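You operate a simulated robot arm through the tools that you are given. There is no shell and no other tool.

You run a simulated two-armed robot. Do the job below in one go: nothing can be reset, and whatever is moved stays where it is left.

JOB
Put the orange ticket pad from the top of the cleaning bench on the lower shelf of the service stand and the cream ticket pad on the feed table of the bag sealer. Put the grease cartridge on the top of the kitting table away on the top of the service stand. Any order will do. Set down upright: grease cartridge.

Only the result counts: the job must be done as asked and must still hold three seconds after the hand-in. Knocking over, shifting, dropping, spilling or breaking anything else fails it.

ROBOT AND FRAMES
Two 6-joint arms with fingered hands on one trunk, on a base that moves. Base frame: it is fixed to the floor where the robot stands at the start and does not move with it; the origin is under the middle of the robot, x ahead of it, y to its left, z up. Readings come in mm, degrees, newtons and seconds.
The left shoulder is at the start at [70, 168, 1479], the right one opposite. With the tool pointing down near the work surface each hand reaches from about 360 to 620 mm from the robot's upright axis, wherever it stands, measured 20 degrees to its own side. Places, roughly: feed table of the bag sealer (34x22 cm) [-100, -4600, 900]; grease cartridge [-500, 5750, 750]; lower shelf of the service stand (102x24 cm) [-380, -1680, 220]; ticket pad [1750, -1500, 750]; top of the service stand [-400, -1700, 700]. Payload 4 kg a hand.
The tool frame of a hand sits at the grasp point between the pads (the TCP): z along the fingers, y along the line on which they close. The tips reach 26 mm beyond it. The gripper opens to 132 mm; its body begins 73 mm behind the TCP. The gripper is a hand of 3 fingers: y runs from the thumb to the fingers, the wrist lies at [0, 0, -224] in the tool frame, and closing takes about 1.5 s.
Orientation is that of the tool frame in the base frame, as a unit quaternion [x, y, z, w]. With the fingers straight down and closing along the base's y, the tool's x points along the base's -x, its y along +y and its z along -z.

CONTROLS
- The arms move only by the tool play_rows. It takes "left_steps", "right_steps" or both (then of equal length, played together; a hand with none holds still); each is a list of rows, each a list of 7 numbers: the shift along the tool's x, y, z in units of 500 mm (1.0 is 500 mm), then the turn, a rotation vector about the tool's x, y, z in units of 45 degrees (1.0 is 45 degrees), then the finger opening in mm, from 0 to 132. In form: [[x, y, z, rx, ry, rz, jaw], ...]. A call has 1 to 20 rows; each row is the pose to reach, as a shift and turn from the pose commanded when the call began, along the tool's axes at that moment. A call with a number of a shift or a turn outside -1 to 1 is refused whole. Each row takes 0.2 s and may step no farther than 50 mm and 8.6 degrees from the row before; otherwise, or with a gripper value out of range, the whole call is refused. Where a pose cannot be reached the arm comes as near as it can. A force on the tool above 40 N (or 10 N above the force at the start of the call, whichever is more), or a blocked arm, ends the call early, and 0.2 s more pass. Each finger travels about 108 mm/s and halts on what it meets, pressing with about 25 N; the grip force reading is that of the motor and also rises with nothing between the fingers. The clock runs only during rows and for 0.2 s after the last one: add rows that repeat a pose to give the fingers time. It gives the time, the measured TCP pose, the force on the tool (base axes), the opening and the grip force at its end, in the units of the frame above (readings bear some noise), with the torque about the TCP (base axes, N m) and any sound that the robot's microphone picked up, and new pictures: "show" is both (left out), scene, wrist or none (wrist: the cameras of the hands that moved).
- Cameras (640 x 400 px; columns grow to the right, rows downward): "scene" is now at [126.2, -18.7, 1690.2]; the picture's right is [-0.23, -0.97, 0.00], its down [-0.73, 0.17, -0.66] and it looks along [0.64, -0.15, -0.75] (base axes); focal length 267 px, centre (320, 200). "left" rides on the left gripper at [-62, 3, -92] in its tool frame; the picture's right is [-0.05, -1.00, 0.00], its down [0.83, -0.04, -0.56] and it looks along [0.55, -0.03, 0.83] (tool axes); focal length 230 px, centre (320, 200). "right" rides on the right gripper at [62, 3, -92] in its tool frame; the picture's right is [-0.05, 1.00, 0.00], its down [-0.83, -0.04, -0.56] and it looks along [-0.55, -0.03, 0.83] (tool axes); focal length 230 px, centre (320, 200). There is no depth. A picture from a camera that has moved, and an enlarged one, comes with that camera's place and axes in the base frame and with its lens.
- move_column(by): slides the trunk up (or, below 0, down) by that many mm; the arms and the scene camera ride with it, the base frame stays. It gives what a move gives, with no picture.
- roll_base(legs): drives the robot by 1 to 6 legs, each [ahead, left, turn to the left] in mm, mm and degrees, along the robot's own axes; the way and the turn of a leg run together, so that a leg with both is an arc; at most 1500 mm and 180 degrees a leg. The arms and the cameras ride along, it lands a little off, and it stops where it bumps. It gives what a move gives, and a new picture of the scene camera.
- hand_shape(shape, hand): the hand has 3 fingers and takes this shape, open, in about a second: jaw (thumb against the fingers, like two jaws); tri (thumb and two fingers); tip (a fingertip pinch); poke (one finger out to press); point (the index stretched); flat (the hand flat); cup (the hand cupped); fist (a fist). The gripper value then closes the fingers along that shape, each until it touches; the sizes above hold for jaw. It gives what a move gives, with no picture.
- aim_head(pan, tilt): turns the head with the scene camera to pan (to the left, within 86 degrees either way) and tilt (down, from -29 to 69), counted from straight ahead of the robot. It gives what a move gives, and a new picture of the scene camera.
- zoom(camera, box): a new picture of the part [left, top, right, bottom] of that camera's present view, enlarged. The clock stands still meanwhile.
- job_done(): hands the job in; it is judged then, once.

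Places have to be worked out from the pictures, the camera data and where the tool is seen. Open the grippers and draw the arms clear of the work before you hand the job in, unless the task says otherwise.

The tools are called after "Emit:" as name(argument=value, ...) on one line, values as JSON. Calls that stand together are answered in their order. play_rows: Moves the arms, as the interface text tells. Its arguments: {"type":"object","properties":{"left_steps":{"type":"array"},"right_steps":{"type":"array"},"show":{"type":"string","enum":["both","scene","wrist","none"]}},"required":[]} The other tools are called the same way: move_column (by) moves the trunk up or down; hand_shape (shape, hand) gives the hand a shape; roll_base (legs) drives the base; aim_head (pan, tilt) turns the head that bears the scene camera; zoom (camera, box) takes an enlarged picture of a part of a camera's view; job_done () hands the job in.

At the start:

```text
clock: 0.0
left_tcp_pos: [575.0, 193.1, 1116.9]
left_tool_rot: [0.0, 1.0, 0.0, 0.0]
left_force: [0.6, 0.3, 0.4]
left_ft_torque: [-0.02, 0.01, -0.04]
left_grip_width: 132.0
left_grip_force: 0.1
left_shape: jaw
right_tcp_pos: [567.6, -277.3, 1068.7]
right_tool_rot: [0.0, 1.0, 0.0, 0.001]
right_force: [0.5, 0.5, -0.2]
right_ft_torque: [-0.01, -0.02, 0.01]
right_grip_width: 132.1
right_grip_force: 0.0
right_shape: jaw
trunk travel left (down, up): [-925.0, 15.0]
robot x, y, heading: [6.3, -0.4, 0.2]
head pan, tilt (commanded): [-13.5, 48.7]
```

scene: 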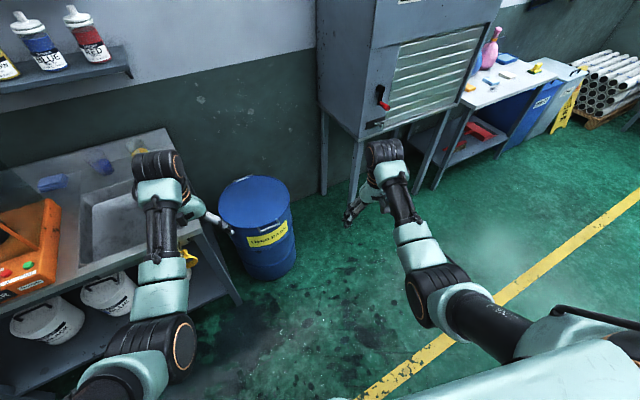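
right: 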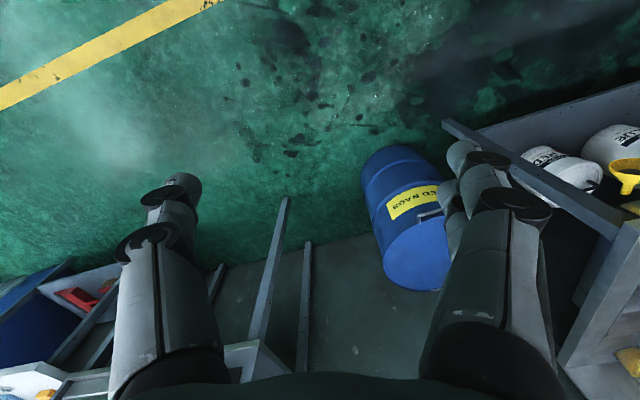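
left: 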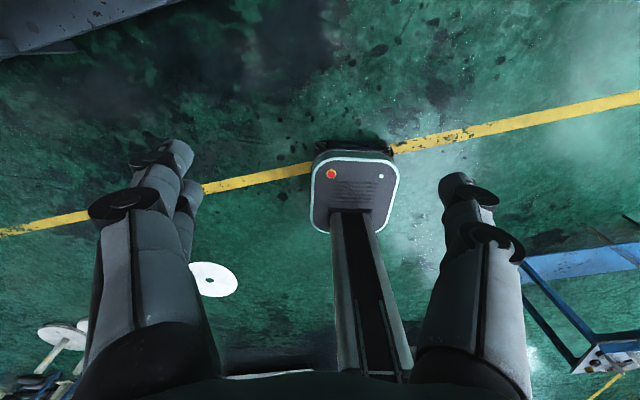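

The first picture shows a workshop with a sink bench ahead-left, a grey cabinet, and a bench with a pink bottle to the right. I'll look around with the head before driving anywhere.

Emit:
aim_head(pan=-45, tilt=25)

Emit:
aim_head(pan=-86, tilt=25)

Emit:
aim_head(pan=0, tilt=20)

Emit:
aim_head(pan=45, tilt=20)

Emit:
aim_head(pan=86, tilt=20)

```text
clock: 1.0
left_tcp_pos: [575.2, 194.1, 1117.5]
left_tool_rot: [0.0, 1.0, 0.0, 0.0]
left_force: [0.3, 0.9, 0.5]
left_ft_torque: [0.01, 0.0, -0.02]
left_grip_width: 131.9
left_grip_force: 0.0
left_shape: jaw
right_tcp_pos: [568.7, -277.1, 1068.9]
right_tool_rot: [0.0, 1.0, 0.001, 0.0]
right_force: [0.4, 0.0, -0.4]
right_ft_torque: [0.02, 0.02, -0.01]
right_grip_width: 131.7
right_grip_force: 0.1
right_shape: jaw
trunk travel left (down, up): [-925.0, 15.0]
robot x, y, heading: [1.8, -0.7, 0.3]
head pan, tilt (commanded): [-45.0, 25.0]
camera scene: at [115.3, -65.6, 1725.8], right [-0.71, -0.71, 0.0], down [-0.3, 0.3, -0.91], along [0.64, -0.64, -0.42], focal length 267 px, centre (320, 200)
```

scene: 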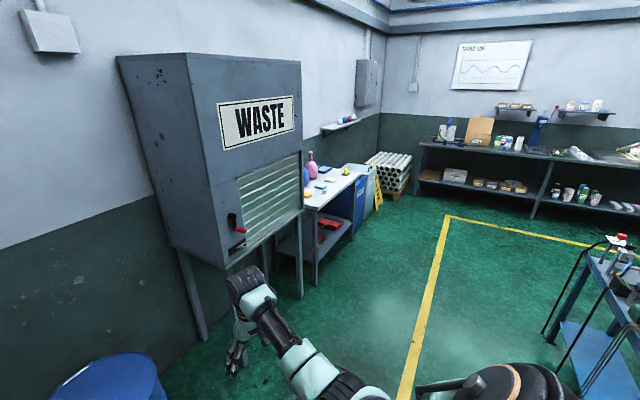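

```text
clock: 2.0
left_tcp_pos: [575.4, 193.8, 1116.6]
left_tool_rot: [0.0, 1.0, 0.0, 0.0]
left_force: [-0.3, 0.1, 0.2]
left_ft_torque: [0.01, 0.0, 0.01]
left_grip_width: 131.9
left_grip_force: 0.1
left_shape: jaw
right_tcp_pos: [567.2, -277.1, 1068.3]
right_tool_rot: [0.0, 1.0, 0.0, 0.0]
right_force: [0.1, -0.1, 1.0]
right_ft_torque: [0.0, -0.01, -0.01]
right_grip_width: 132.1
right_grip_force: 0.0
right_shape: jaw
trunk travel left (down, up): [-925.0, 15.0]
robot x, y, heading: [2.6, -2.5, 0.1]
head pan, tilt (commanded): [-85.9, 25.0]
camera scene: at [56.7, -92.4, 1725.9], right [-1.0, -0.07, 0.0], down [-0.03, 0.42, -0.91], along [0.06, -0.9, -0.42], focal length 267 px, centre (320, 200)
```

scene: 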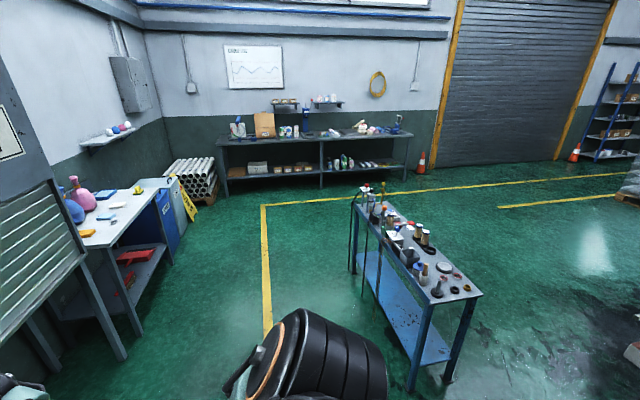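

```text
clock: 3.6
left_tcp_pos: [575.3, 193.8, 1116.2]
left_tool_rot: [0.0, 1.0, 0.0, 0.0]
left_force: [0.4, 0.4, -1.7]
left_ft_torque: [0.01, -0.01, 0.02]
left_grip_width: 131.8
left_grip_force: 0.1
left_shape: jaw
right_tcp_pos: [567.4, -277.4, 1068.2]
right_tool_rot: [0.0, 1.0, 0.0, 0.0]
right_force: [-0.3, 0.1, -0.4]
right_ft_torque: [0.03, -0.02, 0.01]
right_grip_width: 132.0
right_grip_force: 0.0
right_shape: jaw
trunk travel left (down, up): [-925.0, 15.0]
robot x, y, heading: [0.1, -2.2, -0.2]
head pan, tilt (commanded): [0.0, 20.0]
camera scene: at [143.3, -0.6, 1734.0], right [0.0, -1.0, 0.0], down [-0.34, 0.0, -0.94], along [0.94, 0.0, -0.34], focal length 267 px, centre (320, 200)
```

scene: 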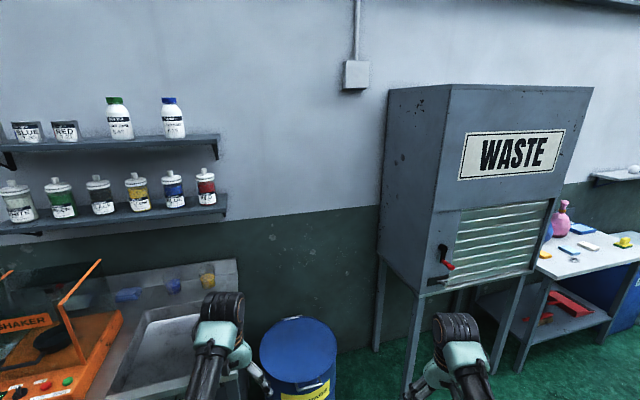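

```text
clock: 4.8
left_tcp_pos: [575.9, 193.6, 1117.8]
left_tool_rot: [0.001, 1.0, 0.0, 0.0]
left_force: [-0.5, 0.0, 0.7]
left_ft_torque: [-0.01, 0.02, -0.01]
left_grip_width: 131.8
left_grip_force: 0.0
left_shape: jaw
right_tcp_pos: [567.9, -277.6, 1068.6]
right_tool_rot: [0.0, 1.0, -0.001, 0.0]
right_force: [0.8, 0.6, -0.3]
right_ft_torque: [0.03, -0.01, -0.02]
right_grip_width: 132.4
right_grip_force: 0.1
right_shape: jaw
trunk travel left (down, up): [-925.0, 15.0]
robot x, y, heading: [0.8, -1.4, 0.1]
head pan, tilt (commanded): [45.0, 20.0]
camera scene: at [116.1, 65.2, 1734.0], right [0.71, -0.71, 0.0], down [-0.24, -0.24, -0.94], along [0.67, 0.66, -0.34], focal length 267 px, centre (320, 200)
```

scene: 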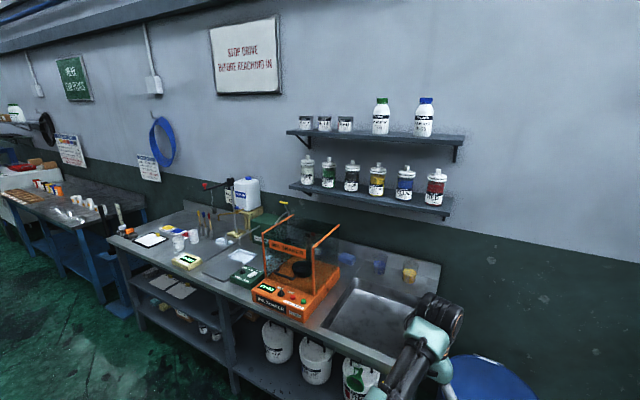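

```text
clock: 5.8
left_tcp_pos: [574.4, 193.4, 1116.7]
left_tool_rot: [0.0, 1.0, 0.0, 0.0]
left_force: [0.4, 0.9, 0.0]
left_ft_torque: [-0.01, -0.03, -0.01]
left_grip_width: 132.0
left_grip_force: 0.0
left_shape: jaw
right_tcp_pos: [568.3, -277.1, 1069.4]
right_tool_rot: [-0.001, 1.0, 0.0, 0.0]
right_force: [-0.2, 0.3, -0.6]
right_ft_torque: [-0.02, -0.01, 0.0]
right_grip_width: 132.0
right_grip_force: 0.0
right_shape: jaw
trunk travel left (down, up): [-925.0, 15.0]
robot x, y, heading: [-0.7, 0.7, 0.1]
head pan, tilt (commanded): [85.9, 20.0]
camera scene: at [56.8, 92.3, 1734.0], right [1.0, -0.07, 0.0], down [-0.02, -0.34, -0.94], along [0.07, 0.94, -0.34], focal length 267 px, centre (320, 200)
```

scene: 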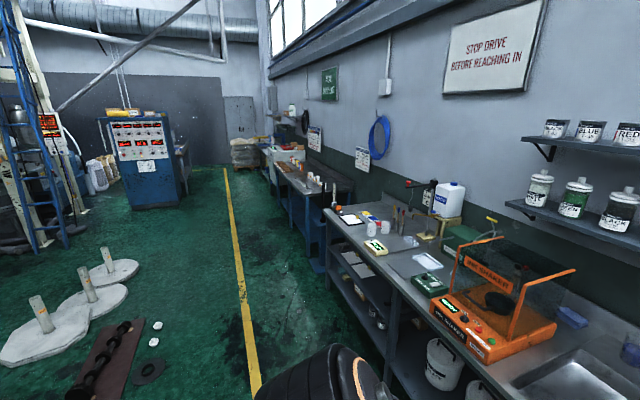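

The cleaning bench is the white-topped one right of the WASTE cabinet, and the service stand is the blue one on the right. I turn the head to −60 to zoom in on both.

Emit:
aim_head(pan=-55, tilt=25)

Emit:
zoom(camera="scene", box=[180, 100, 360, 212])

Emit:
zoom(camera="scene", box=[480, 150, 640, 250])

Emit:
zoom(camera="scene", box=[320, 80, 640, 280])

```text
clock: 8.1
left_tcp_pos: [574.7, 192.9, 1117.4]
left_tool_rot: [0.0, 1.0, 0.001, 0.0]
left_force: [0.5, 0.3, 0.4]
left_ft_torque: [-0.01, 0.01, 0.0]
left_grip_width: 132.0
left_grip_force: 0.0
left_shape: jaw
right_tcp_pos: [567.8, -277.7, 1068.4]
right_tool_rot: [0.0, 1.0, 0.001, -0.001]
right_force: [-0.1, -0.3, 1.0]
right_ft_torque: [0.03, 0.0, 0.01]
right_grip_width: 131.8
right_grip_force: 0.0
right_shape: jaw
trunk travel left (down, up): [-925.0, 15.0]
robot x, y, heading: [-1.1, 1.3, -0.2]
head pan, tilt (commanded): [-55.0, 25.0]
camera scene: at [103.0, -76.0, 1725.9], right [-0.82, -0.57, 0.0], down [-0.24, 0.35, -0.91], along [0.52, -0.74, -0.42], focal length 267 px, centre (320, 200)
```

scene: 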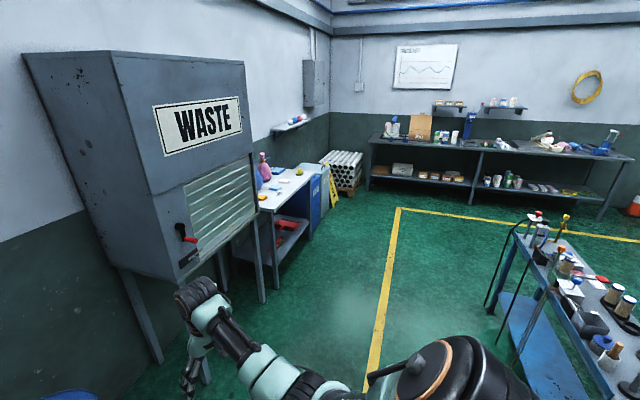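

```text
3.56 times, centred on (270, 156) of scene
camera zoom: at [103.0, -76.0, 1725.9], right [-0.82, -0.57, 0.0], down [-0.24, 0.35, -0.91], along [0.52, -0.74, -0.42], focal length 950 px, centre (498, 356)
```

zoom: 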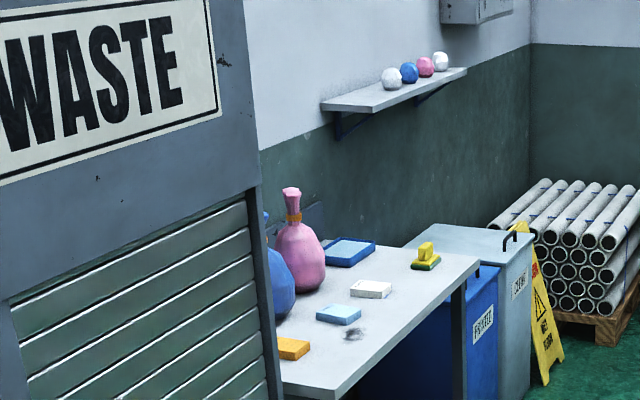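

```text
4.00 times, centred on (560, 200) of scene
camera zoom: at [103.0, -76.0, 1725.9], right [-0.82, -0.57, 0.0], down [-0.24, 0.35, -0.91], along [0.52, -0.74, -0.42], focal length 1069 px, centre (-640, 200)
```

zoom: 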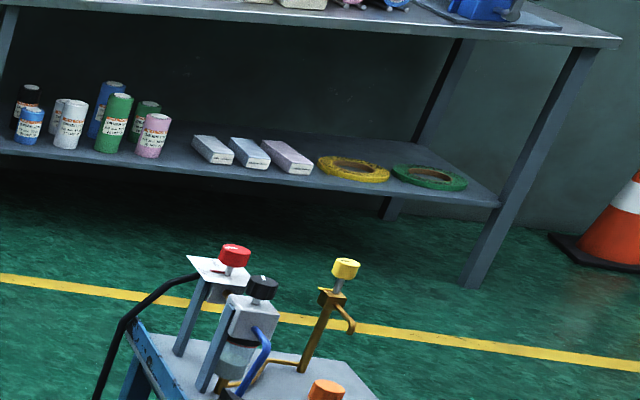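

```text
2.00 times, centred on (480, 180) of scene
camera zoom: at [103.0, -76.0, 1725.9], right [-0.82, -0.57, 0.0], down [-0.24, 0.35, -0.91], along [0.52, -0.74, -0.42], focal length 534 px, centre (0, 240)
```

zoom: 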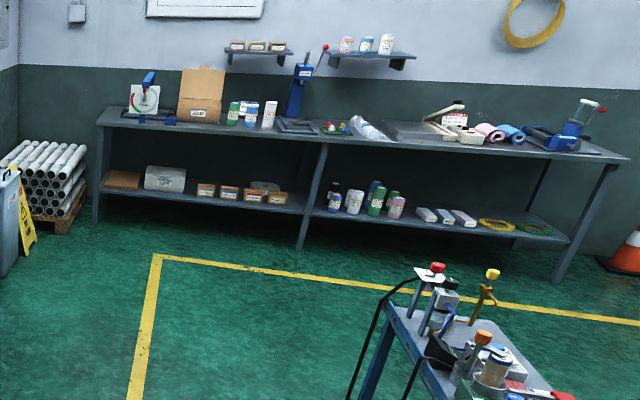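

Rough ray casting puts the orange pad near [1735, −1520], the light-blue one near [1800, −1750] and the cream one near [1855, −1940]. The bench front appears turned about 15°. The floor between is clear, so I drive diagonally to a standoff in front of the bench and look again.

Emit:
roll_base(legs=[[500, -1400, 0], [300, -400, 15]])

Emit:
aim_head(pan=0, tilt=40)

```text
clock: 18.0
left_tcp_pos: [1352.0, -1413.1, 1117.5]
left_tool_rot: [-0.132, 0.991, 0.0, 0.0]
left_force: [-1.0, 0.5, 0.3]
left_ft_torque: [-0.01, -0.05, 0.02]
left_grip_width: 132.2
left_grip_force: 0.0
left_shape: jaw
right_tcp_pos: [1468.3, -1867.9, 1069.2]
right_tool_rot: [-0.132, 0.991, -0.002, -0.001]
right_force: [1.0, -0.7, -0.1]
right_ft_torque: [0.02, 0.03, 0.0]
right_grip_width: 131.8
right_grip_force: 0.1
right_shape: jaw
trunk travel left (down, up): [-925.0, 15.0]
robot x, y, heading: [852.5, -1751.4, 14.8]
head pan, tilt (commanded): [-55.0, 25.0]
camera scene: at [967.0, -1795.9, 1726.1], right [-0.64, -0.77, 0.0], down [-0.32, 0.27, -0.91], along [0.7, -0.58, -0.42], focal length 267 px, centre (320, 200)
```

scene: 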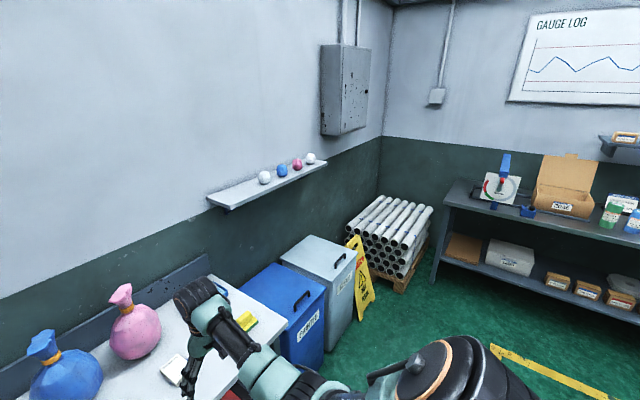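

```text
clock: 19.2
left_tcp_pos: [1353.2, -1413.9, 1117.6]
left_tool_rot: [-0.132, 0.991, 0.0, 0.0]
left_force: [0.1, 0.2, 0.3]
left_ft_torque: [0.03, 0.01, 0.02]
left_grip_width: 131.9
left_grip_force: 0.0
left_shape: jaw
right_tcp_pos: [1469.6, -1869.6, 1067.5]
right_tool_rot: [-0.132, 0.991, 0.0, 0.001]
right_force: [1.1, -1.2, 0.6]
right_ft_torque: [0.0, 0.02, -0.03]
right_grip_width: 132.1
right_grip_force: 0.1
right_shape: jaw
trunk travel left (down, up): [-925.0, 15.0]
robot x, y, heading: [849.4, -1751.0, 15.1]
head pan, tilt (commanded): [0.0, 40.0]
camera scene: at [979.8, -1715.8, 1702.6], right [0.26, -0.97, 0.0], down [-0.62, -0.17, -0.77], along [0.74, 0.2, -0.64], focal length 267 px, centre (320, 200)
```

scene: 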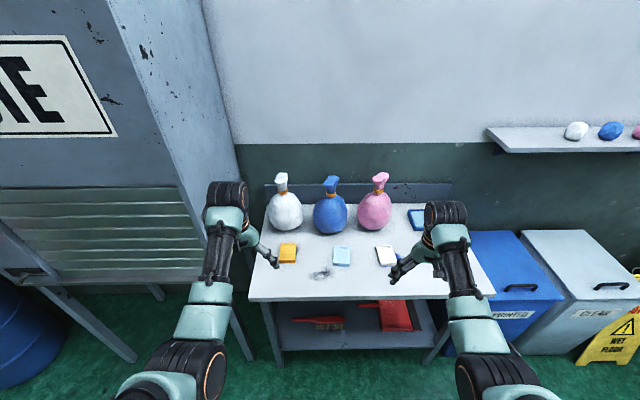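

The robot now faces the bench nearly square on. I zoom to locate the pads and the bench edge accurately.

Emit:
zoom(camera="scene", box=[230, 160, 510, 335])

Emit:
zoom(camera="scene", box=[260, 220, 420, 320])

```text
2.29 times, centred on (370, 248) of scene
camera zoom: at [979.8, -1715.8, 1702.6], right [0.26, -0.97, 0.0], down [-0.62, -0.17, -0.77], along [0.74, 0.2, -0.64], focal length 611 px, centre (206, 91)
```

zoom: 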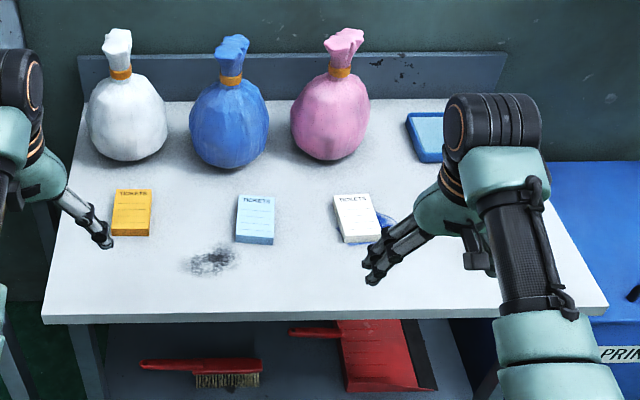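

```text
4.00 times, centred on (340, 270) of scene
camera zoom: at [979.8, -1715.8, 1702.6], right [0.26, -0.97, 0.0], down [-0.62, -0.17, -0.77], along [0.74, 0.2, -0.64], focal length 1069 px, centre (240, -80)
```

zoom: 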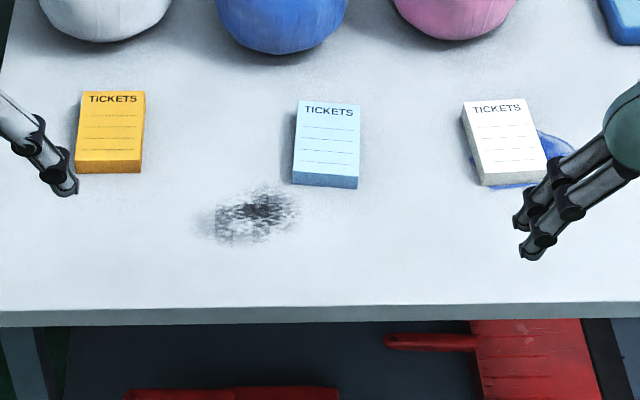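

Rays give, in robot-local terms (ahead, left): orange pad (891, 142), cream pad (877, −288), each about 70×98×20 mm. The bench front edge is 686 ahead and the bags start at about 1000. I first draw the hands in so they stay clear of the bags, then drive up centred between the two pads.

Emit:
play_rows(left_steps=[[0.069, 0.022, 0, 0, 0, 0, 132], [0.138, 0.044, 0, 0, 0, 0, 132]], right_steps=[[0.066, 0.062, 0, 0, 0, 0, 132], [0.132, 0.124, 0, 0, 0, 0, 132]], show="none")

Emit:
roll_base(legs=[[300, -73, 0]])

```text
clock: 19.8
left_tcp_pos: [1293.9, -1407.6, 1083.9]
left_tool_rot: [-0.133, 0.991, 0.0, 0.003]
left_force: [0.4, -0.2, -0.2]
left_ft_torque: [-0.02, -0.03, 0.0]
left_grip_width: 132.1
left_grip_force: 0.1
left_shape: jaw
left hand out of reach, approached as far as the arm can: row 1, 2
right_tcp_pos: [1386.2, -1824.5, 1070.9]
right_tool_rot: [-0.132, 0.991, -0.001, 0.002]
right_force: [-0.5, 0.0, -0.3]
right_ft_torque: [-0.03, -0.04, -0.02]
right_grip_width: 131.7
right_grip_force: 0.0
right_shape: jaw
trunk travel left (down, up): [-925.0, 15.0]
robot x, y, heading: [851.5, -1747.9, 15.3]
head pan, tilt (commanded): [0.0, 40.0]
```

```text
clock: 21.9
left_tcp_pos: [1606.7, -1400.2, 1082.8]
left_tool_rot: [-0.133, 0.991, 0.0, 0.002]
left_force: [-0.1, 0.2, 0.6]
left_ft_torque: [-0.02, -0.04, 0.01]
left_grip_width: 131.9
left_grip_force: 0.0
left_shape: jaw
right_tcp_pos: [1699.3, -1816.6, 1071.0]
right_tool_rot: [-0.133, 0.991, 0.0, 0.001]
right_force: [-0.3, -0.1, 0.1]
right_ft_torque: [-0.01, 0.0, 0.02]
right_grip_width: 131.8
right_grip_force: 0.2
right_shape: jaw
trunk travel left (down, up): [-925.0, 15.0]
robot x, y, heading: [1158.7, -1742.1, 15.2]
head pan, tilt (commanded): [0.0, 40.0]
camera scene: at [1287.8, -1706.7, 1702.9], right [0.26, -0.96, 0.0], down [-0.62, -0.17, -0.77], along [0.74, 0.2, -0.64], focal length 267 px, centre (320, 200)
```

scene: 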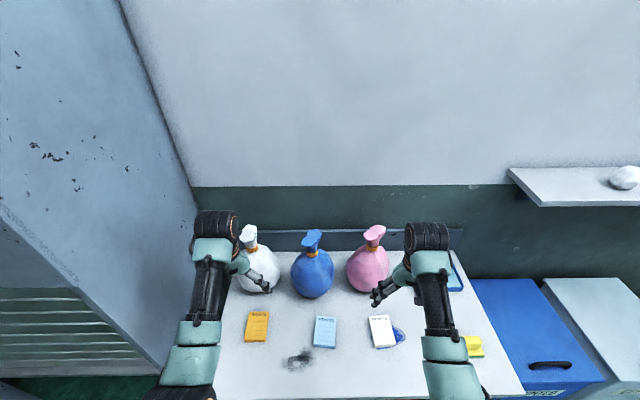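

The left arm could not quite reach the pose, but both hands are clear. I tilt the head down to re-measure the pads from here.

Emit:
aim_head(pan=0, tilt=62)

Emit:
zoom(camera="scene", box=[200, 100, 440, 250])

Emit:
zoom(camera="left", box=[0, 0, 640, 400])

Emit:
zoom(camera="right", box=[0, 0, 640, 400])

```text
clock: 22.8
left_tcp_pos: [1609.2, -1400.4, 1081.6]
left_tool_rot: [-0.133, 0.991, 0.0, 0.0]
left_force: [-0.1, 0.2, 0.4]
left_ft_torque: [-0.04, 0.05, -0.04]
left_grip_width: 132.1
left_grip_force: 0.0
left_shape: jaw
right_tcp_pos: [1702.2, -1816.6, 1067.2]
right_tool_rot: [-0.133, 0.991, 0.0, -0.001]
right_force: [0.4, 0.1, 0.9]
right_ft_torque: [-0.01, -0.01, 0.02]
right_grip_width: 131.7
right_grip_force: 0.1
right_shape: jaw
trunk travel left (down, up): [-925.0, 15.0]
robot x, y, heading: [1164.0, -1743.2, 15.2]
head pan, tilt (commanded): [0.0, 62.0]
camera scene: at [1272.2, -1711.9, 1673.5], right [0.26, -0.96, 0.0], down [-0.85, -0.23, -0.47], along [0.45, 0.12, -0.88], focal length 267 px, centre (320, 200)
```

scene: 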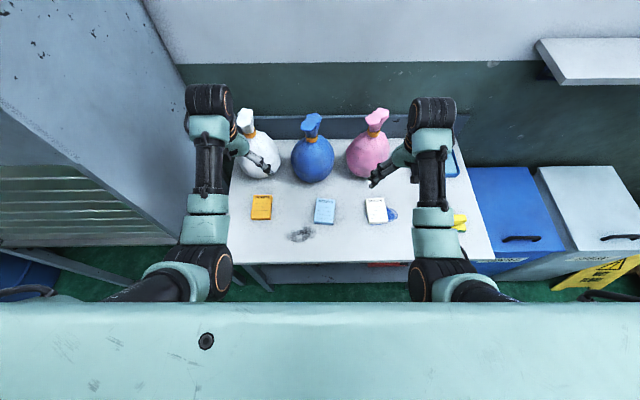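

```text
2.67 times, centred on (320, 175) of scene
camera zoom: at [1272.2, -1711.9, 1673.5], right [0.26, -0.96, 0.0], down [-0.85, -0.23, -0.47], along [0.45, 0.12, -0.88], focal length 713 px, centre (320, 267)
```

zoom: 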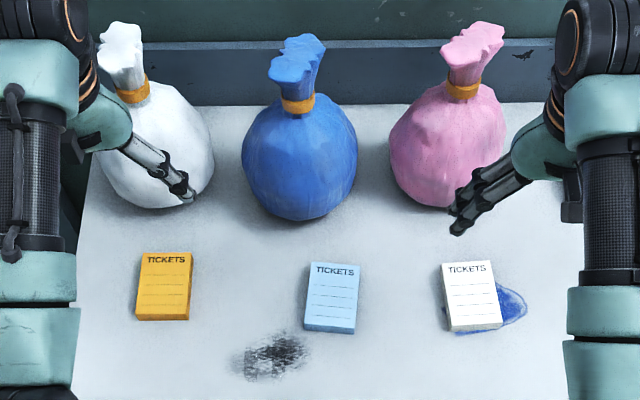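

```text
1.00 times, centred on (320, 200) of left (not enlarged: the box is as wide or as high as the picture)
camera zoom: at [1667.6, -1379.9, 1173.5], right [0.31, -0.95, 0.0], down [-0.79, -0.26, 0.55], along [-0.53, -0.17, -0.83], focal length 230 px, centre (320, 200)
```

zoom: 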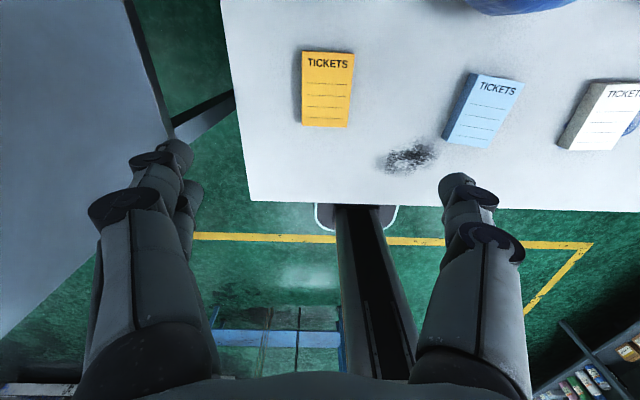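

```text
1.00 times, centred on (320, 200) of right (not enlarged: the box is as wide or as high as the picture)
camera zoom: at [1641.6, -1829.4, 1160.0], right [-0.21, 0.98, 0.0], down [0.81, 0.18, 0.55], along [0.54, 0.12, -0.83], focal length 230 px, centre (320, 200)
```

zoom: 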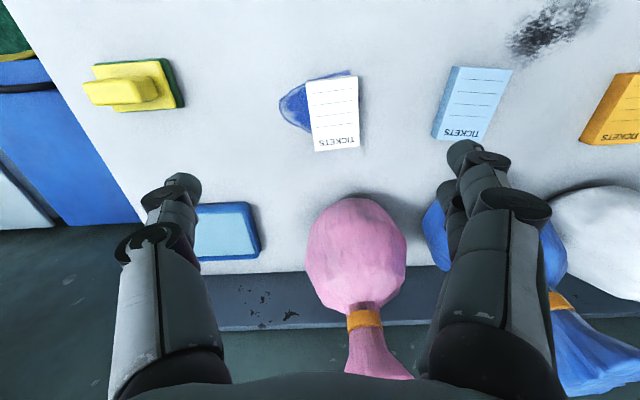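

Triangulating scene and wrist views, the pad tops are near z≈837, so the bench top is at about 818, higher than the rough listing. The orange pad is at about [1624, −1403] and the cream at about [1712, −1796]; both hands are already almost above them. I lower the trunk 150 mm, then align.

Emit:
move_column(by=-150)

Emit:
play_rows(left_steps=[[-0.01, -0.006, 0, 0, 0, 0, 132], [-0.02, -0.012, 0, 0, 0, 0, 132]], right_steps=[[-0.014, 0.017, 0, 0, 0, 0, 132], [-0.028, 0.034, 0, 0, 0, 0, 132]])

```text
clock: 24.5
left_tcp_pos: [1610.1, -1400.1, 931.9]
left_tool_rot: [-0.133, 0.991, 0.0, 0.001]
left_force: [1.1, -0.1, 0.0]
left_ft_torque: [-0.01, -0.02, 0.03]
left_grip_width: 131.9
left_grip_force: 0.1
left_shape: jaw
right_tcp_pos: [1701.5, -1816.5, 918.9]
right_tool_rot: [-0.133, 0.991, 0.001, 0.0]
right_force: [-0.4, 0.5, -0.3]
right_ft_torque: [0.0, -0.03, 0.02]
right_grip_width: 131.8
right_grip_force: 0.0
right_shape: jaw
trunk travel left (down, up): [-775.0, 165.0]
robot x, y, heading: [1163.3, -1743.7, 15.2]
head pan, tilt (commanded): [0.0, 62.0]
```

```text
clock: 25.1
left_tcp_pos: [1619.6, -1403.5, 931.9]
left_tool_rot: [-0.133, 0.991, -0.001, 0.001]
left_force: [-0.4, 0.4, 0.2]
left_ft_torque: [-0.03, 0.03, 0.0]
left_grip_width: 131.9
left_grip_force: 0.0
left_shape: jaw
right_tcp_pos: [1710.8, -1797.2, 918.7]
right_tool_rot: [-0.133, 0.991, 0.0, -0.001]
right_force: [1.3, 1.2, -0.3]
right_ft_torque: [-0.01, 0.01, 0.03]
right_grip_width: 131.9
right_grip_force: 0.0
right_shape: jaw
trunk travel left (down, up): [-775.0, 165.0]
robot x, y, heading: [1161.5, -1740.7, 15.4]
head pan, tilt (commanded): [0.0, 62.0]
camera scene: at [1271.4, -1711.6, 1523.5], right [0.26, -0.96, 0.0], down [-0.85, -0.23, -0.47], along [0.45, 0.12, -0.88], focal length 267 px, centre (320, 200)
camera right: at [1650.1, -1809.3, 1010.8], right [-0.21, 0.98, 0.0], down [0.81, 0.18, 0.55], along [0.54, 0.12, -0.83], focal length 230 px, centre (320, 200)
camera left: at [1678.2, -1382.6, 1023.8], right [0.31, -0.95, 0.0], down [-0.79, -0.26, 0.55], along [-0.53, -0.17, -0.83], focal length 230 px, centre (320, 200)
```

scene: 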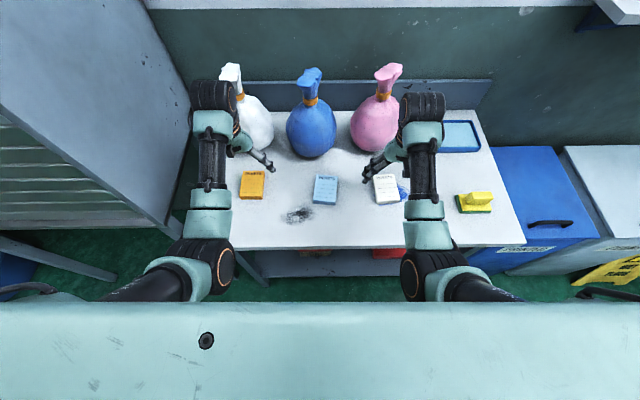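
right: 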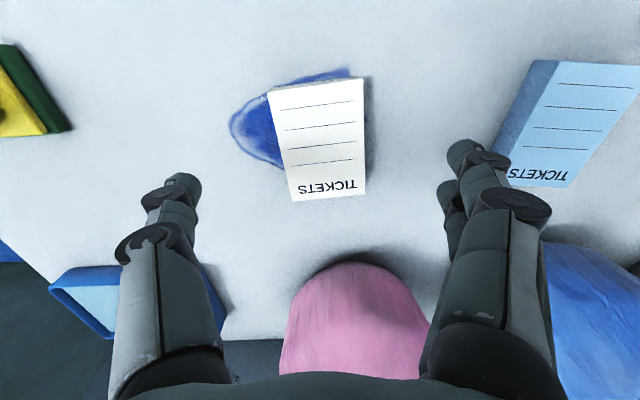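
left: 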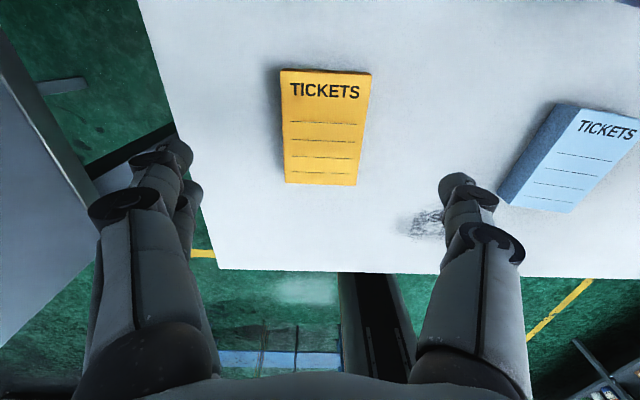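

The orange pad centre computes to [1621, −1404] and is aligned with the left hand. The cream pad is at [1715, −1793], turned about 4° more. I correct the right hand and lower both to TCP z≈854, tips a few mm above the bench.

Emit:
play_rows(left_steps=[[0, 0, 0.04, 0, 0, 0, 132], [0, 0, 0.08, 0, 0, 0, 132], [0, 0, 0.12, 0, 0, 0, 132], [0, 0, 0.156, 0, 0, 0, 132]], right_steps=[[-0.0048, 0.0028, 0.03, 0, 0, -0.05, 132], [-0.0096, 0.0056, 0.06, 0, 0, -0.096, 132], [-0.0096, 0.0056, 0.1, 0, 0, -0.096, 132], [-0.0096, 0.0056, 0.13, 0, 0, -0.096, 132]])

```text
clock: 26.1
left_tcp_pos: [1621.2, -1402.9, 852.8]
left_tool_rot: [-0.133, 0.991, 0.0, 0.0]
left_force: [0.1, -0.7, 0.4]
left_ft_torque: [0.0, 0.04, -0.02]
left_grip_width: 131.6
left_grip_force: 0.0
left_shape: jaw
right_tcp_pos: [1715.1, -1793.0, 853.4]
right_tool_rot: [-0.171, 0.985, 0.001, 0.0]
right_force: [0.1, 0.1, 0.0]
right_ft_torque: [-0.01, -0.02, 0.01]
right_grip_width: 132.4
right_grip_force: 0.1
right_shape: jaw
trunk travel left (down, up): [-775.0, 165.0]
robot x, y, heading: [1163.6, -1741.8, 15.4]
head pan, tilt (commanded): [0.0, 62.0]
camera scene: at [1271.3, -1711.8, 1523.5], right [0.26, -0.96, 0.0], down [-0.85, -0.23, -0.47], along [0.45, 0.12, -0.88], focal length 267 px, centre (320, 200)
camera right: at [1654.9, -1810.0, 945.5], right [-0.29, 0.96, 0.0], down [0.8, 0.24, 0.56], along [0.53, 0.16, -0.83], focal length 230 px, centre (320, 200)
camera left: at [1678.4, -1382.9, 945.4], right [0.31, -0.95, 0.0], down [-0.79, -0.26, 0.55], along [-0.53, -0.17, -0.83], focal length 230 px, centre (320, 200)
```

scene: 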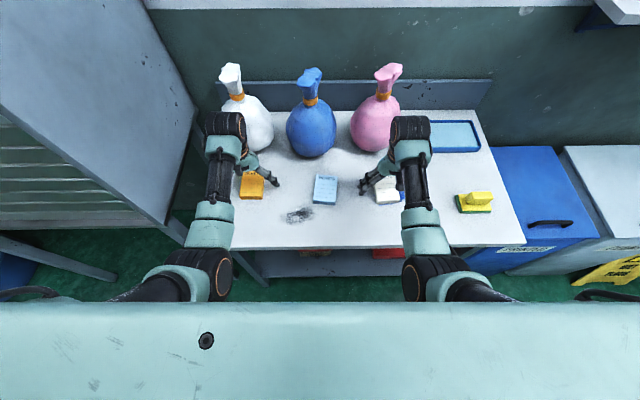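
right: 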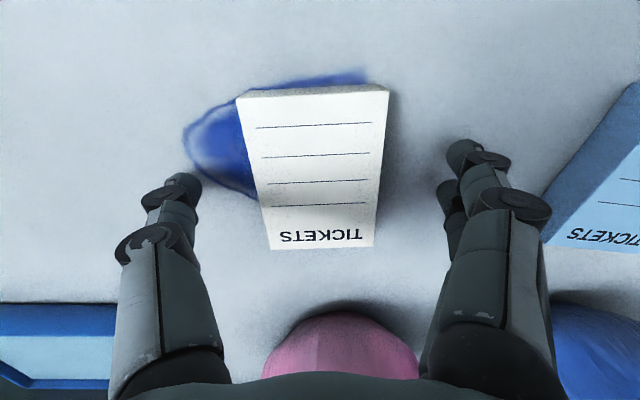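
left: 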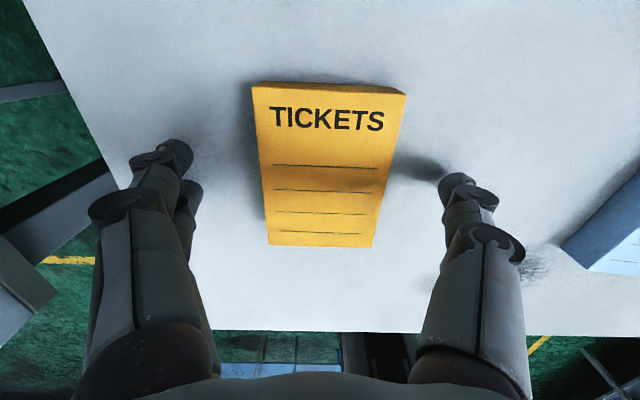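

Both hands straddle their pads with the tips about 6 mm above the bench. I go 3 mm lower and close on both pads.

Emit:
play_rows(left_steps=[[0, 0, 0.006, 0, 0, 0, 120], [0, 0, 0.006, 0, 0, 0, 95], [0, 0, 0.006, 0, 0, 0, 75], [0, 0, 0.006, 0, 0, 0, 60], [0, 0, 0.006, 0, 0, 0, 45], [0, 0, 0.006, 0, 0, 0, 40], [0, 0, 0.006, 0, 0, 0, 40], [0, 0, 0.006, 0, 0, 0, 40]], right_steps=[[0, 0, 0.006, 0, 0, 0, 120], [0, 0, 0.006, 0, 0, 0, 95], [0, 0, 0.006, 0, 0, 0, 75], [0, 0, 0.006, 0, 0, 0, 60], [0, 0, 0.006, 0, 0, 0, 45], [0, 0, 0.006, 0, 0, 0, 40], [0, 0, 0.006, 0, 0, 0, 40], [0, 0, 0.006, 0, 0, 0, 40]])

```text
clock: 27.9
left_tcp_pos: [1620.7, -1403.9, 851.4]
left_tool_rot: [-0.134, 0.991, 0.0, 0.001]
left_force: [1.5, -0.5, 0.7]
left_ft_torque: [-0.01, 0.04, -0.02]
left_grip_width: 58.5
left_grip_force: 25.0
left_shape: jaw
right_tcp_pos: [1714.7, -1793.4, 849.6]
right_tool_rot: [-0.171, 0.985, 0.0, 0.0]
right_force: [-0.1, 0.1, -0.8]
right_ft_torque: [0.01, 0.03, -0.01]
right_grip_width: 59.0
right_grip_force: 24.5
right_shape: jaw
trunk travel left (down, up): [-775.0, 165.0]
robot x, y, heading: [1159.8, -1742.1, 15.2]
head pan, tilt (commanded): [0.0, 62.0]
camera scene: at [1271.3, -1711.9, 1523.5], right [0.26, -0.96, 0.0], down [-0.85, -0.23, -0.47], along [0.45, 0.12, -0.88], focal length 267 px, centre (320, 200)
camera right: at [1654.9, -1810.0, 942.4], right [-0.29, 0.96, 0.0], down [0.8, 0.24, 0.55], along [0.53, 0.16, -0.83], focal length 230 px, centre (320, 200)
camera left: at [1678.2, -1382.9, 942.5], right [0.31, -0.95, 0.0], down [-0.79, -0.26, 0.55], along [-0.53, -0.17, -0.83], focal length 230 px, centre (320, 200)
```

scene: 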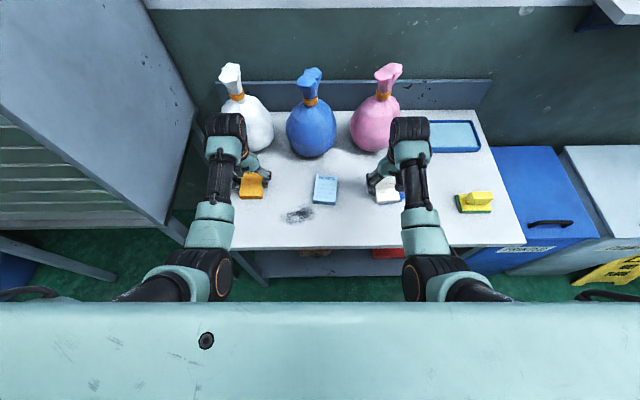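
right: 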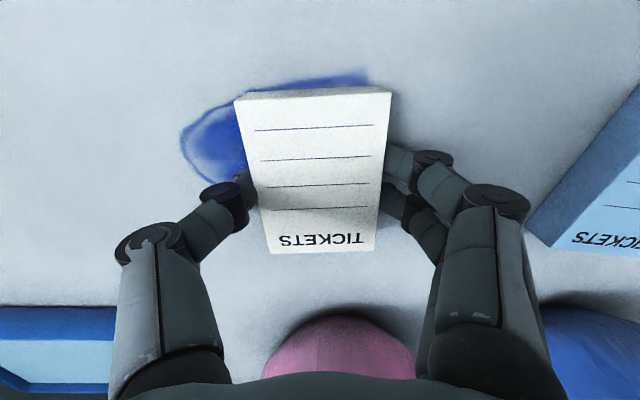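
left: 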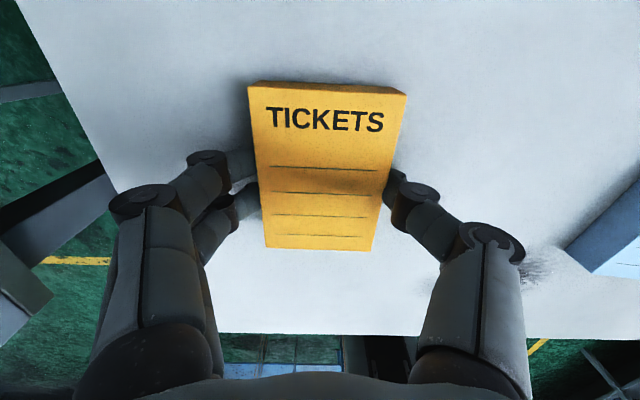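

Both hands report a firm 25 N grip at about 59 mm. I lift both pads 70 mm and check that they come along.

Emit:
play_rows(left_steps=[[0, 0, -0.04, 0, 0, 0, 40], [0, 0, -0.08, 0, 0, 0, 40], [0, 0, -0.14, 0, 0, 0, 40], [0, 0, -0.14, 0, 0, 0, 40]], right_steps=[[0, 0, -0.04, 0, 0, 0, 40], [0, 0, -0.08, 0, 0, 0, 40], [0, 0, -0.14, 0, 0, 0, 40], [0, 0, -0.14, 0, 0, 0, 40]])

```text
clock: 28.9
left_tcp_pos: [1620.1, -1403.2, 920.5]
left_tool_rot: [-0.133, 0.991, -0.001, 0.0]
left_force: [-1.0, 0.2, -1.6]
left_ft_torque: [-0.04, 0.0, -0.01]
left_grip_width: 58.7
left_grip_force: 24.9
left_shape: jaw
right_tcp_pos: [1715.4, -1793.4, 920.5]
right_tool_rot: [-0.17, 0.985, 0.0, -0.001]
right_force: [-0.2, 0.7, -1.6]
right_ft_torque: [0.02, -0.03, 0.0]
right_grip_width: 58.7
right_grip_force: 24.4
right_shape: jaw
trunk travel left (down, up): [-775.0, 165.0]
robot x, y, heading: [1160.8, -1739.5, 15.0]
head pan, tilt (commanded): [0.0, 62.0]
camera scene: at [1271.4, -1711.9, 1523.5], right [0.26, -0.96, 0.0], down [-0.85, -0.23, -0.47], along [0.45, 0.12, -0.88], focal length 267 px, centre (320, 200)
camera right: at [1655.3, -1810.3, 1012.8], right [-0.29, 0.96, 0.0], down [0.8, 0.24, 0.55], along [0.53, 0.16, -0.83], focal length 230 px, centre (320, 200)
camera left: at [1678.7, -1383.0, 1013.1], right [0.31, -0.95, 0.0], down [-0.79, -0.26, 0.55], along [-0.53, -0.17, -0.83], focal length 230 px, centre (320, 200)
```

scene: 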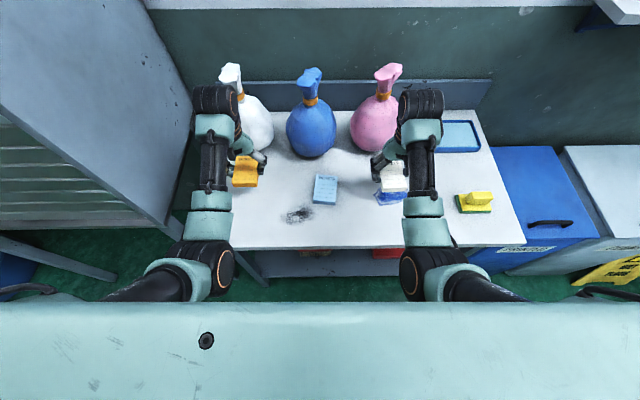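
right: 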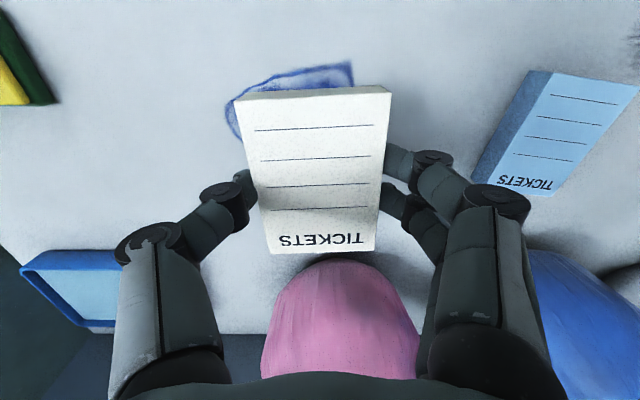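
left: 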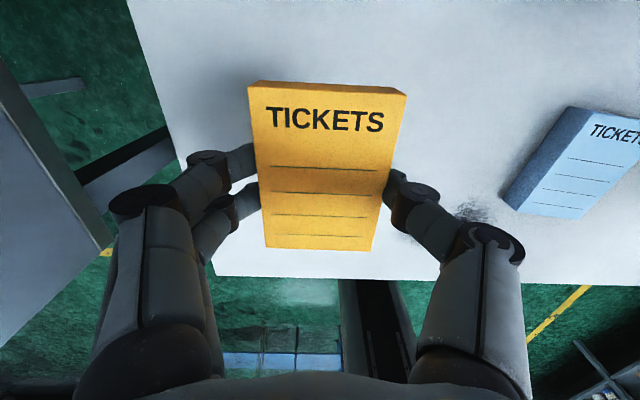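

Both pads are held well clear of the bench. I back away, then turn around in open floor to face the service stand.

Emit:
roll_base(legs=[[-450, 0, 0]])

Emit:
aim_head(pan=0, tilt=30)

Emit:
roll_base(legs=[[0, 0, 165]])

```text
clock: 31.7
left_tcp_pos: [1183.8, -1521.4, 920.6]
left_tool_rot: [-0.134, 0.991, 0.0, 0.0]
left_force: [-0.4, 0.3, -0.6]
left_ft_torque: [0.01, 0.01, -0.01]
left_grip_width: 59.1
left_grip_force: 25.3
left_shape: jaw
right_tcp_pos: [1277.6, -1911.9, 919.1]
right_tool_rot: [-0.17, 0.985, 0.0, -0.002]
right_force: [0.1, 0.1, -1.6]
right_ft_torque: [0.02, 0.0, -0.01]
right_grip_width: 58.4
right_grip_force: 25.2
right_shape: jaw
trunk travel left (down, up): [-775.0, 165.0]
robot x, y, heading: [724.9, -1859.1, 15.4]
head pan, tilt (commanded): [0.0, 62.0]
camera scene: at [835.6, -1831.2, 1523.4], right [0.27, -0.96, 0.0], down [-0.85, -0.23, -0.47], along [0.45, 0.12, -0.88], focal length 267 px, centre (320, 200)
```

scene: 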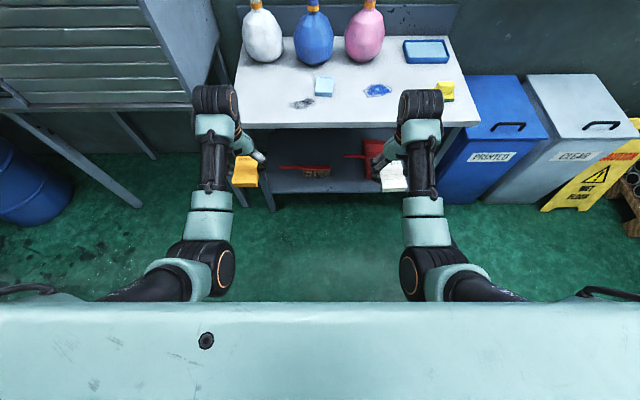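

```text
clock: 32.6
left_tcp_pos: [1184.2, -1522.1, 920.7]
left_tool_rot: [-0.134, 0.991, 0.0, 0.001]
left_force: [0.4, -0.1, -1.2]
left_ft_torque: [0.01, 0.0, -0.01]
left_grip_width: 58.6
left_grip_force: 25.6
left_shape: jaw
right_tcp_pos: [1279.1, -1912.1, 919.6]
right_tool_rot: [-0.171, 0.985, -0.001, 0.0]
right_force: [-0.5, -0.3, 0.1]
right_ft_torque: [-0.02, 0.01, -0.03]
right_grip_width: 58.7
right_grip_force: 24.4
right_shape: jaw
trunk travel left (down, up): [-775.0, 165.0]
robot x, y, heading: [723.3, -1863.6, 15.1]
head pan, tilt (commanded): [0.0, 30.0]
camera scene: at [860.2, -1824.4, 1567.8], right [0.27, -0.96, 0.0], down [-0.48, -0.13, -0.87], along [0.83, 0.23, -0.5], focal length 267 px, centre (320, 200)
```

scene: 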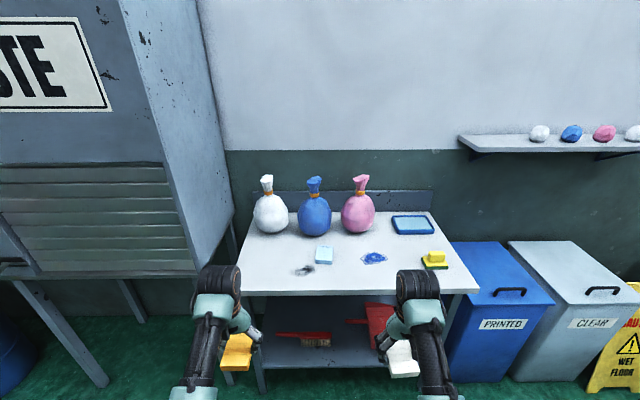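

```text
clock: 39.8
left_tcp_pos: [193.8, -2072.4, 920.1]
left_tool_rot: [1.0, 0.005, -0.001, 0.0]
left_force: [0.3, 0.1, -1.2]
left_ft_torque: [0.01, -0.02, -0.02]
left_grip_width: 58.5
left_grip_force: 24.4
left_shape: jaw
right_tcp_pos: [202.2, -1672.1, 921.1]
right_tool_rot: [0.999, 0.042, 0.001, -0.001]
right_force: [0.0, -0.1, -1.3]
right_ft_torque: [-0.01, -0.01, -0.02]
right_grip_width: 58.3
right_grip_force: 25.5
right_shape: jaw
trunk travel left (down, up): [-775.0, 165.0]
robot x, y, heading: [725.1, -1864.4, -179.6]
head pan, tilt (commanded): [0.0, 30.0]
camera scene: at [582.9, -1863.4, 1567.9], right [-0.01, 1.0, 0.0], down [0.5, 0.01, -0.87], along [-0.87, -0.01, -0.5], focal length 267 px, centre (320, 200)
```

scene: 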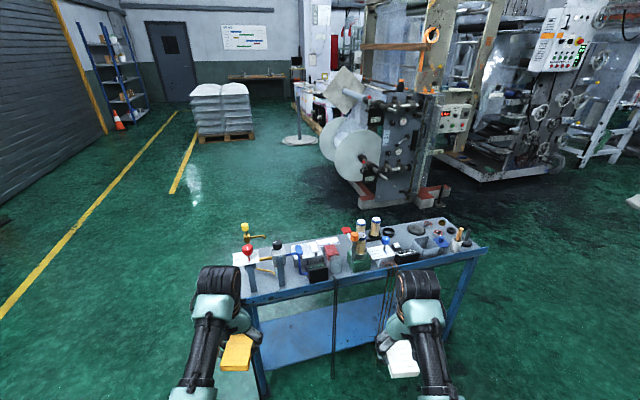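

The service stand is now ahead, with several tools on top and cords hanging in front of it. I zoom in on it.

Emit:
zoom(camera="scene", box=[220, 210, 500, 385])

Emit:
aim_head(pan=0, tilt=45)

Emit:
zoom(camera="scene", box=[220, 110, 500, 285])

```text
2.29 times, centred on (360, 298) of scene
camera zoom: at [582.9, -1863.4, 1567.9], right [-0.01, 1.0, 0.0], down [0.5, 0.01, -0.87], along [-0.87, -0.01, -0.5], focal length 611 px, centre (229, -23)
```

zoom: 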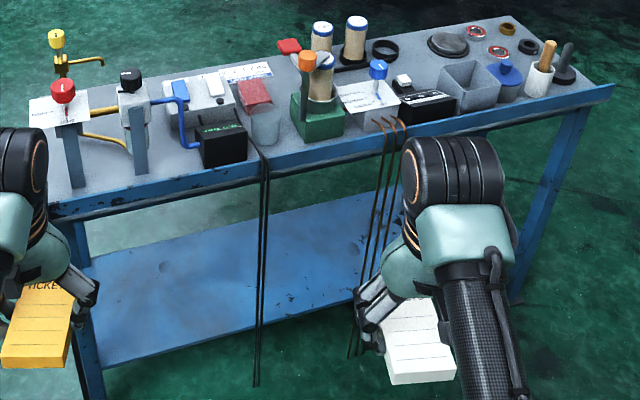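

```text
clock: 40.6
left_tcp_pos: [193.7, -2071.7, 920.2]
left_tool_rot: [1.0, 0.006, -0.001, -0.001]
left_force: [-0.6, 0.6, -0.7]
left_ft_torque: [0.03, 0.02, -0.04]
left_grip_width: 58.2
left_grip_force: 24.6
left_shape: jaw
right_tcp_pos: [200.4, -1672.1, 920.1]
right_tool_rot: [0.999, 0.043, 0.0, 0.0]
right_force: [-0.6, -0.7, -1.2]
right_ft_torque: [0.01, -0.03, 0.02]
right_grip_width: 58.6
right_grip_force: 24.6
right_shape: jaw
trunk travel left (down, up): [-775.0, 165.0]
robot x, y, heading: [724.8, -1862.6, -179.3]
head pan, tilt (commanded): [0.0, 45.0]
camera scene: at [592.0, -1863.4, 1545.3], right [-0.01, 1.0, 0.0], down [0.71, 0.01, -0.71], along [-0.71, -0.01, -0.71], focal length 267 px, centre (320, 200)
```

scene: 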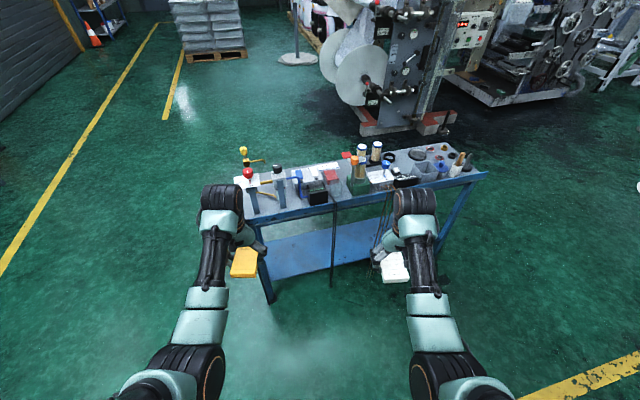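

```text
2.29 times, centred on (360, 198) of scene
camera zoom: at [592.0, -1863.4, 1545.3], right [-0.01, 1.0, 0.0], down [0.71, 0.01, -0.71], along [-0.71, -0.01, -0.71], focal length 611 px, centre (229, 206)
```

zoom: 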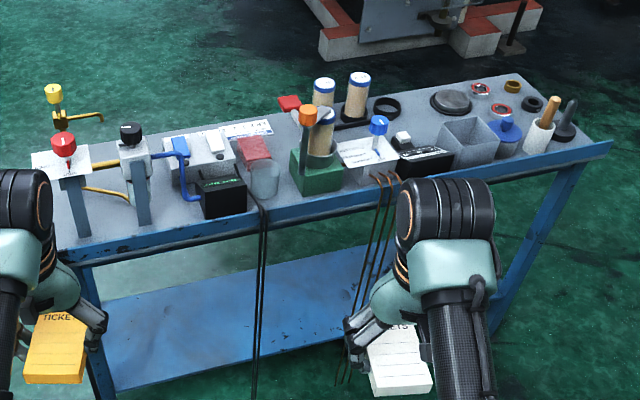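

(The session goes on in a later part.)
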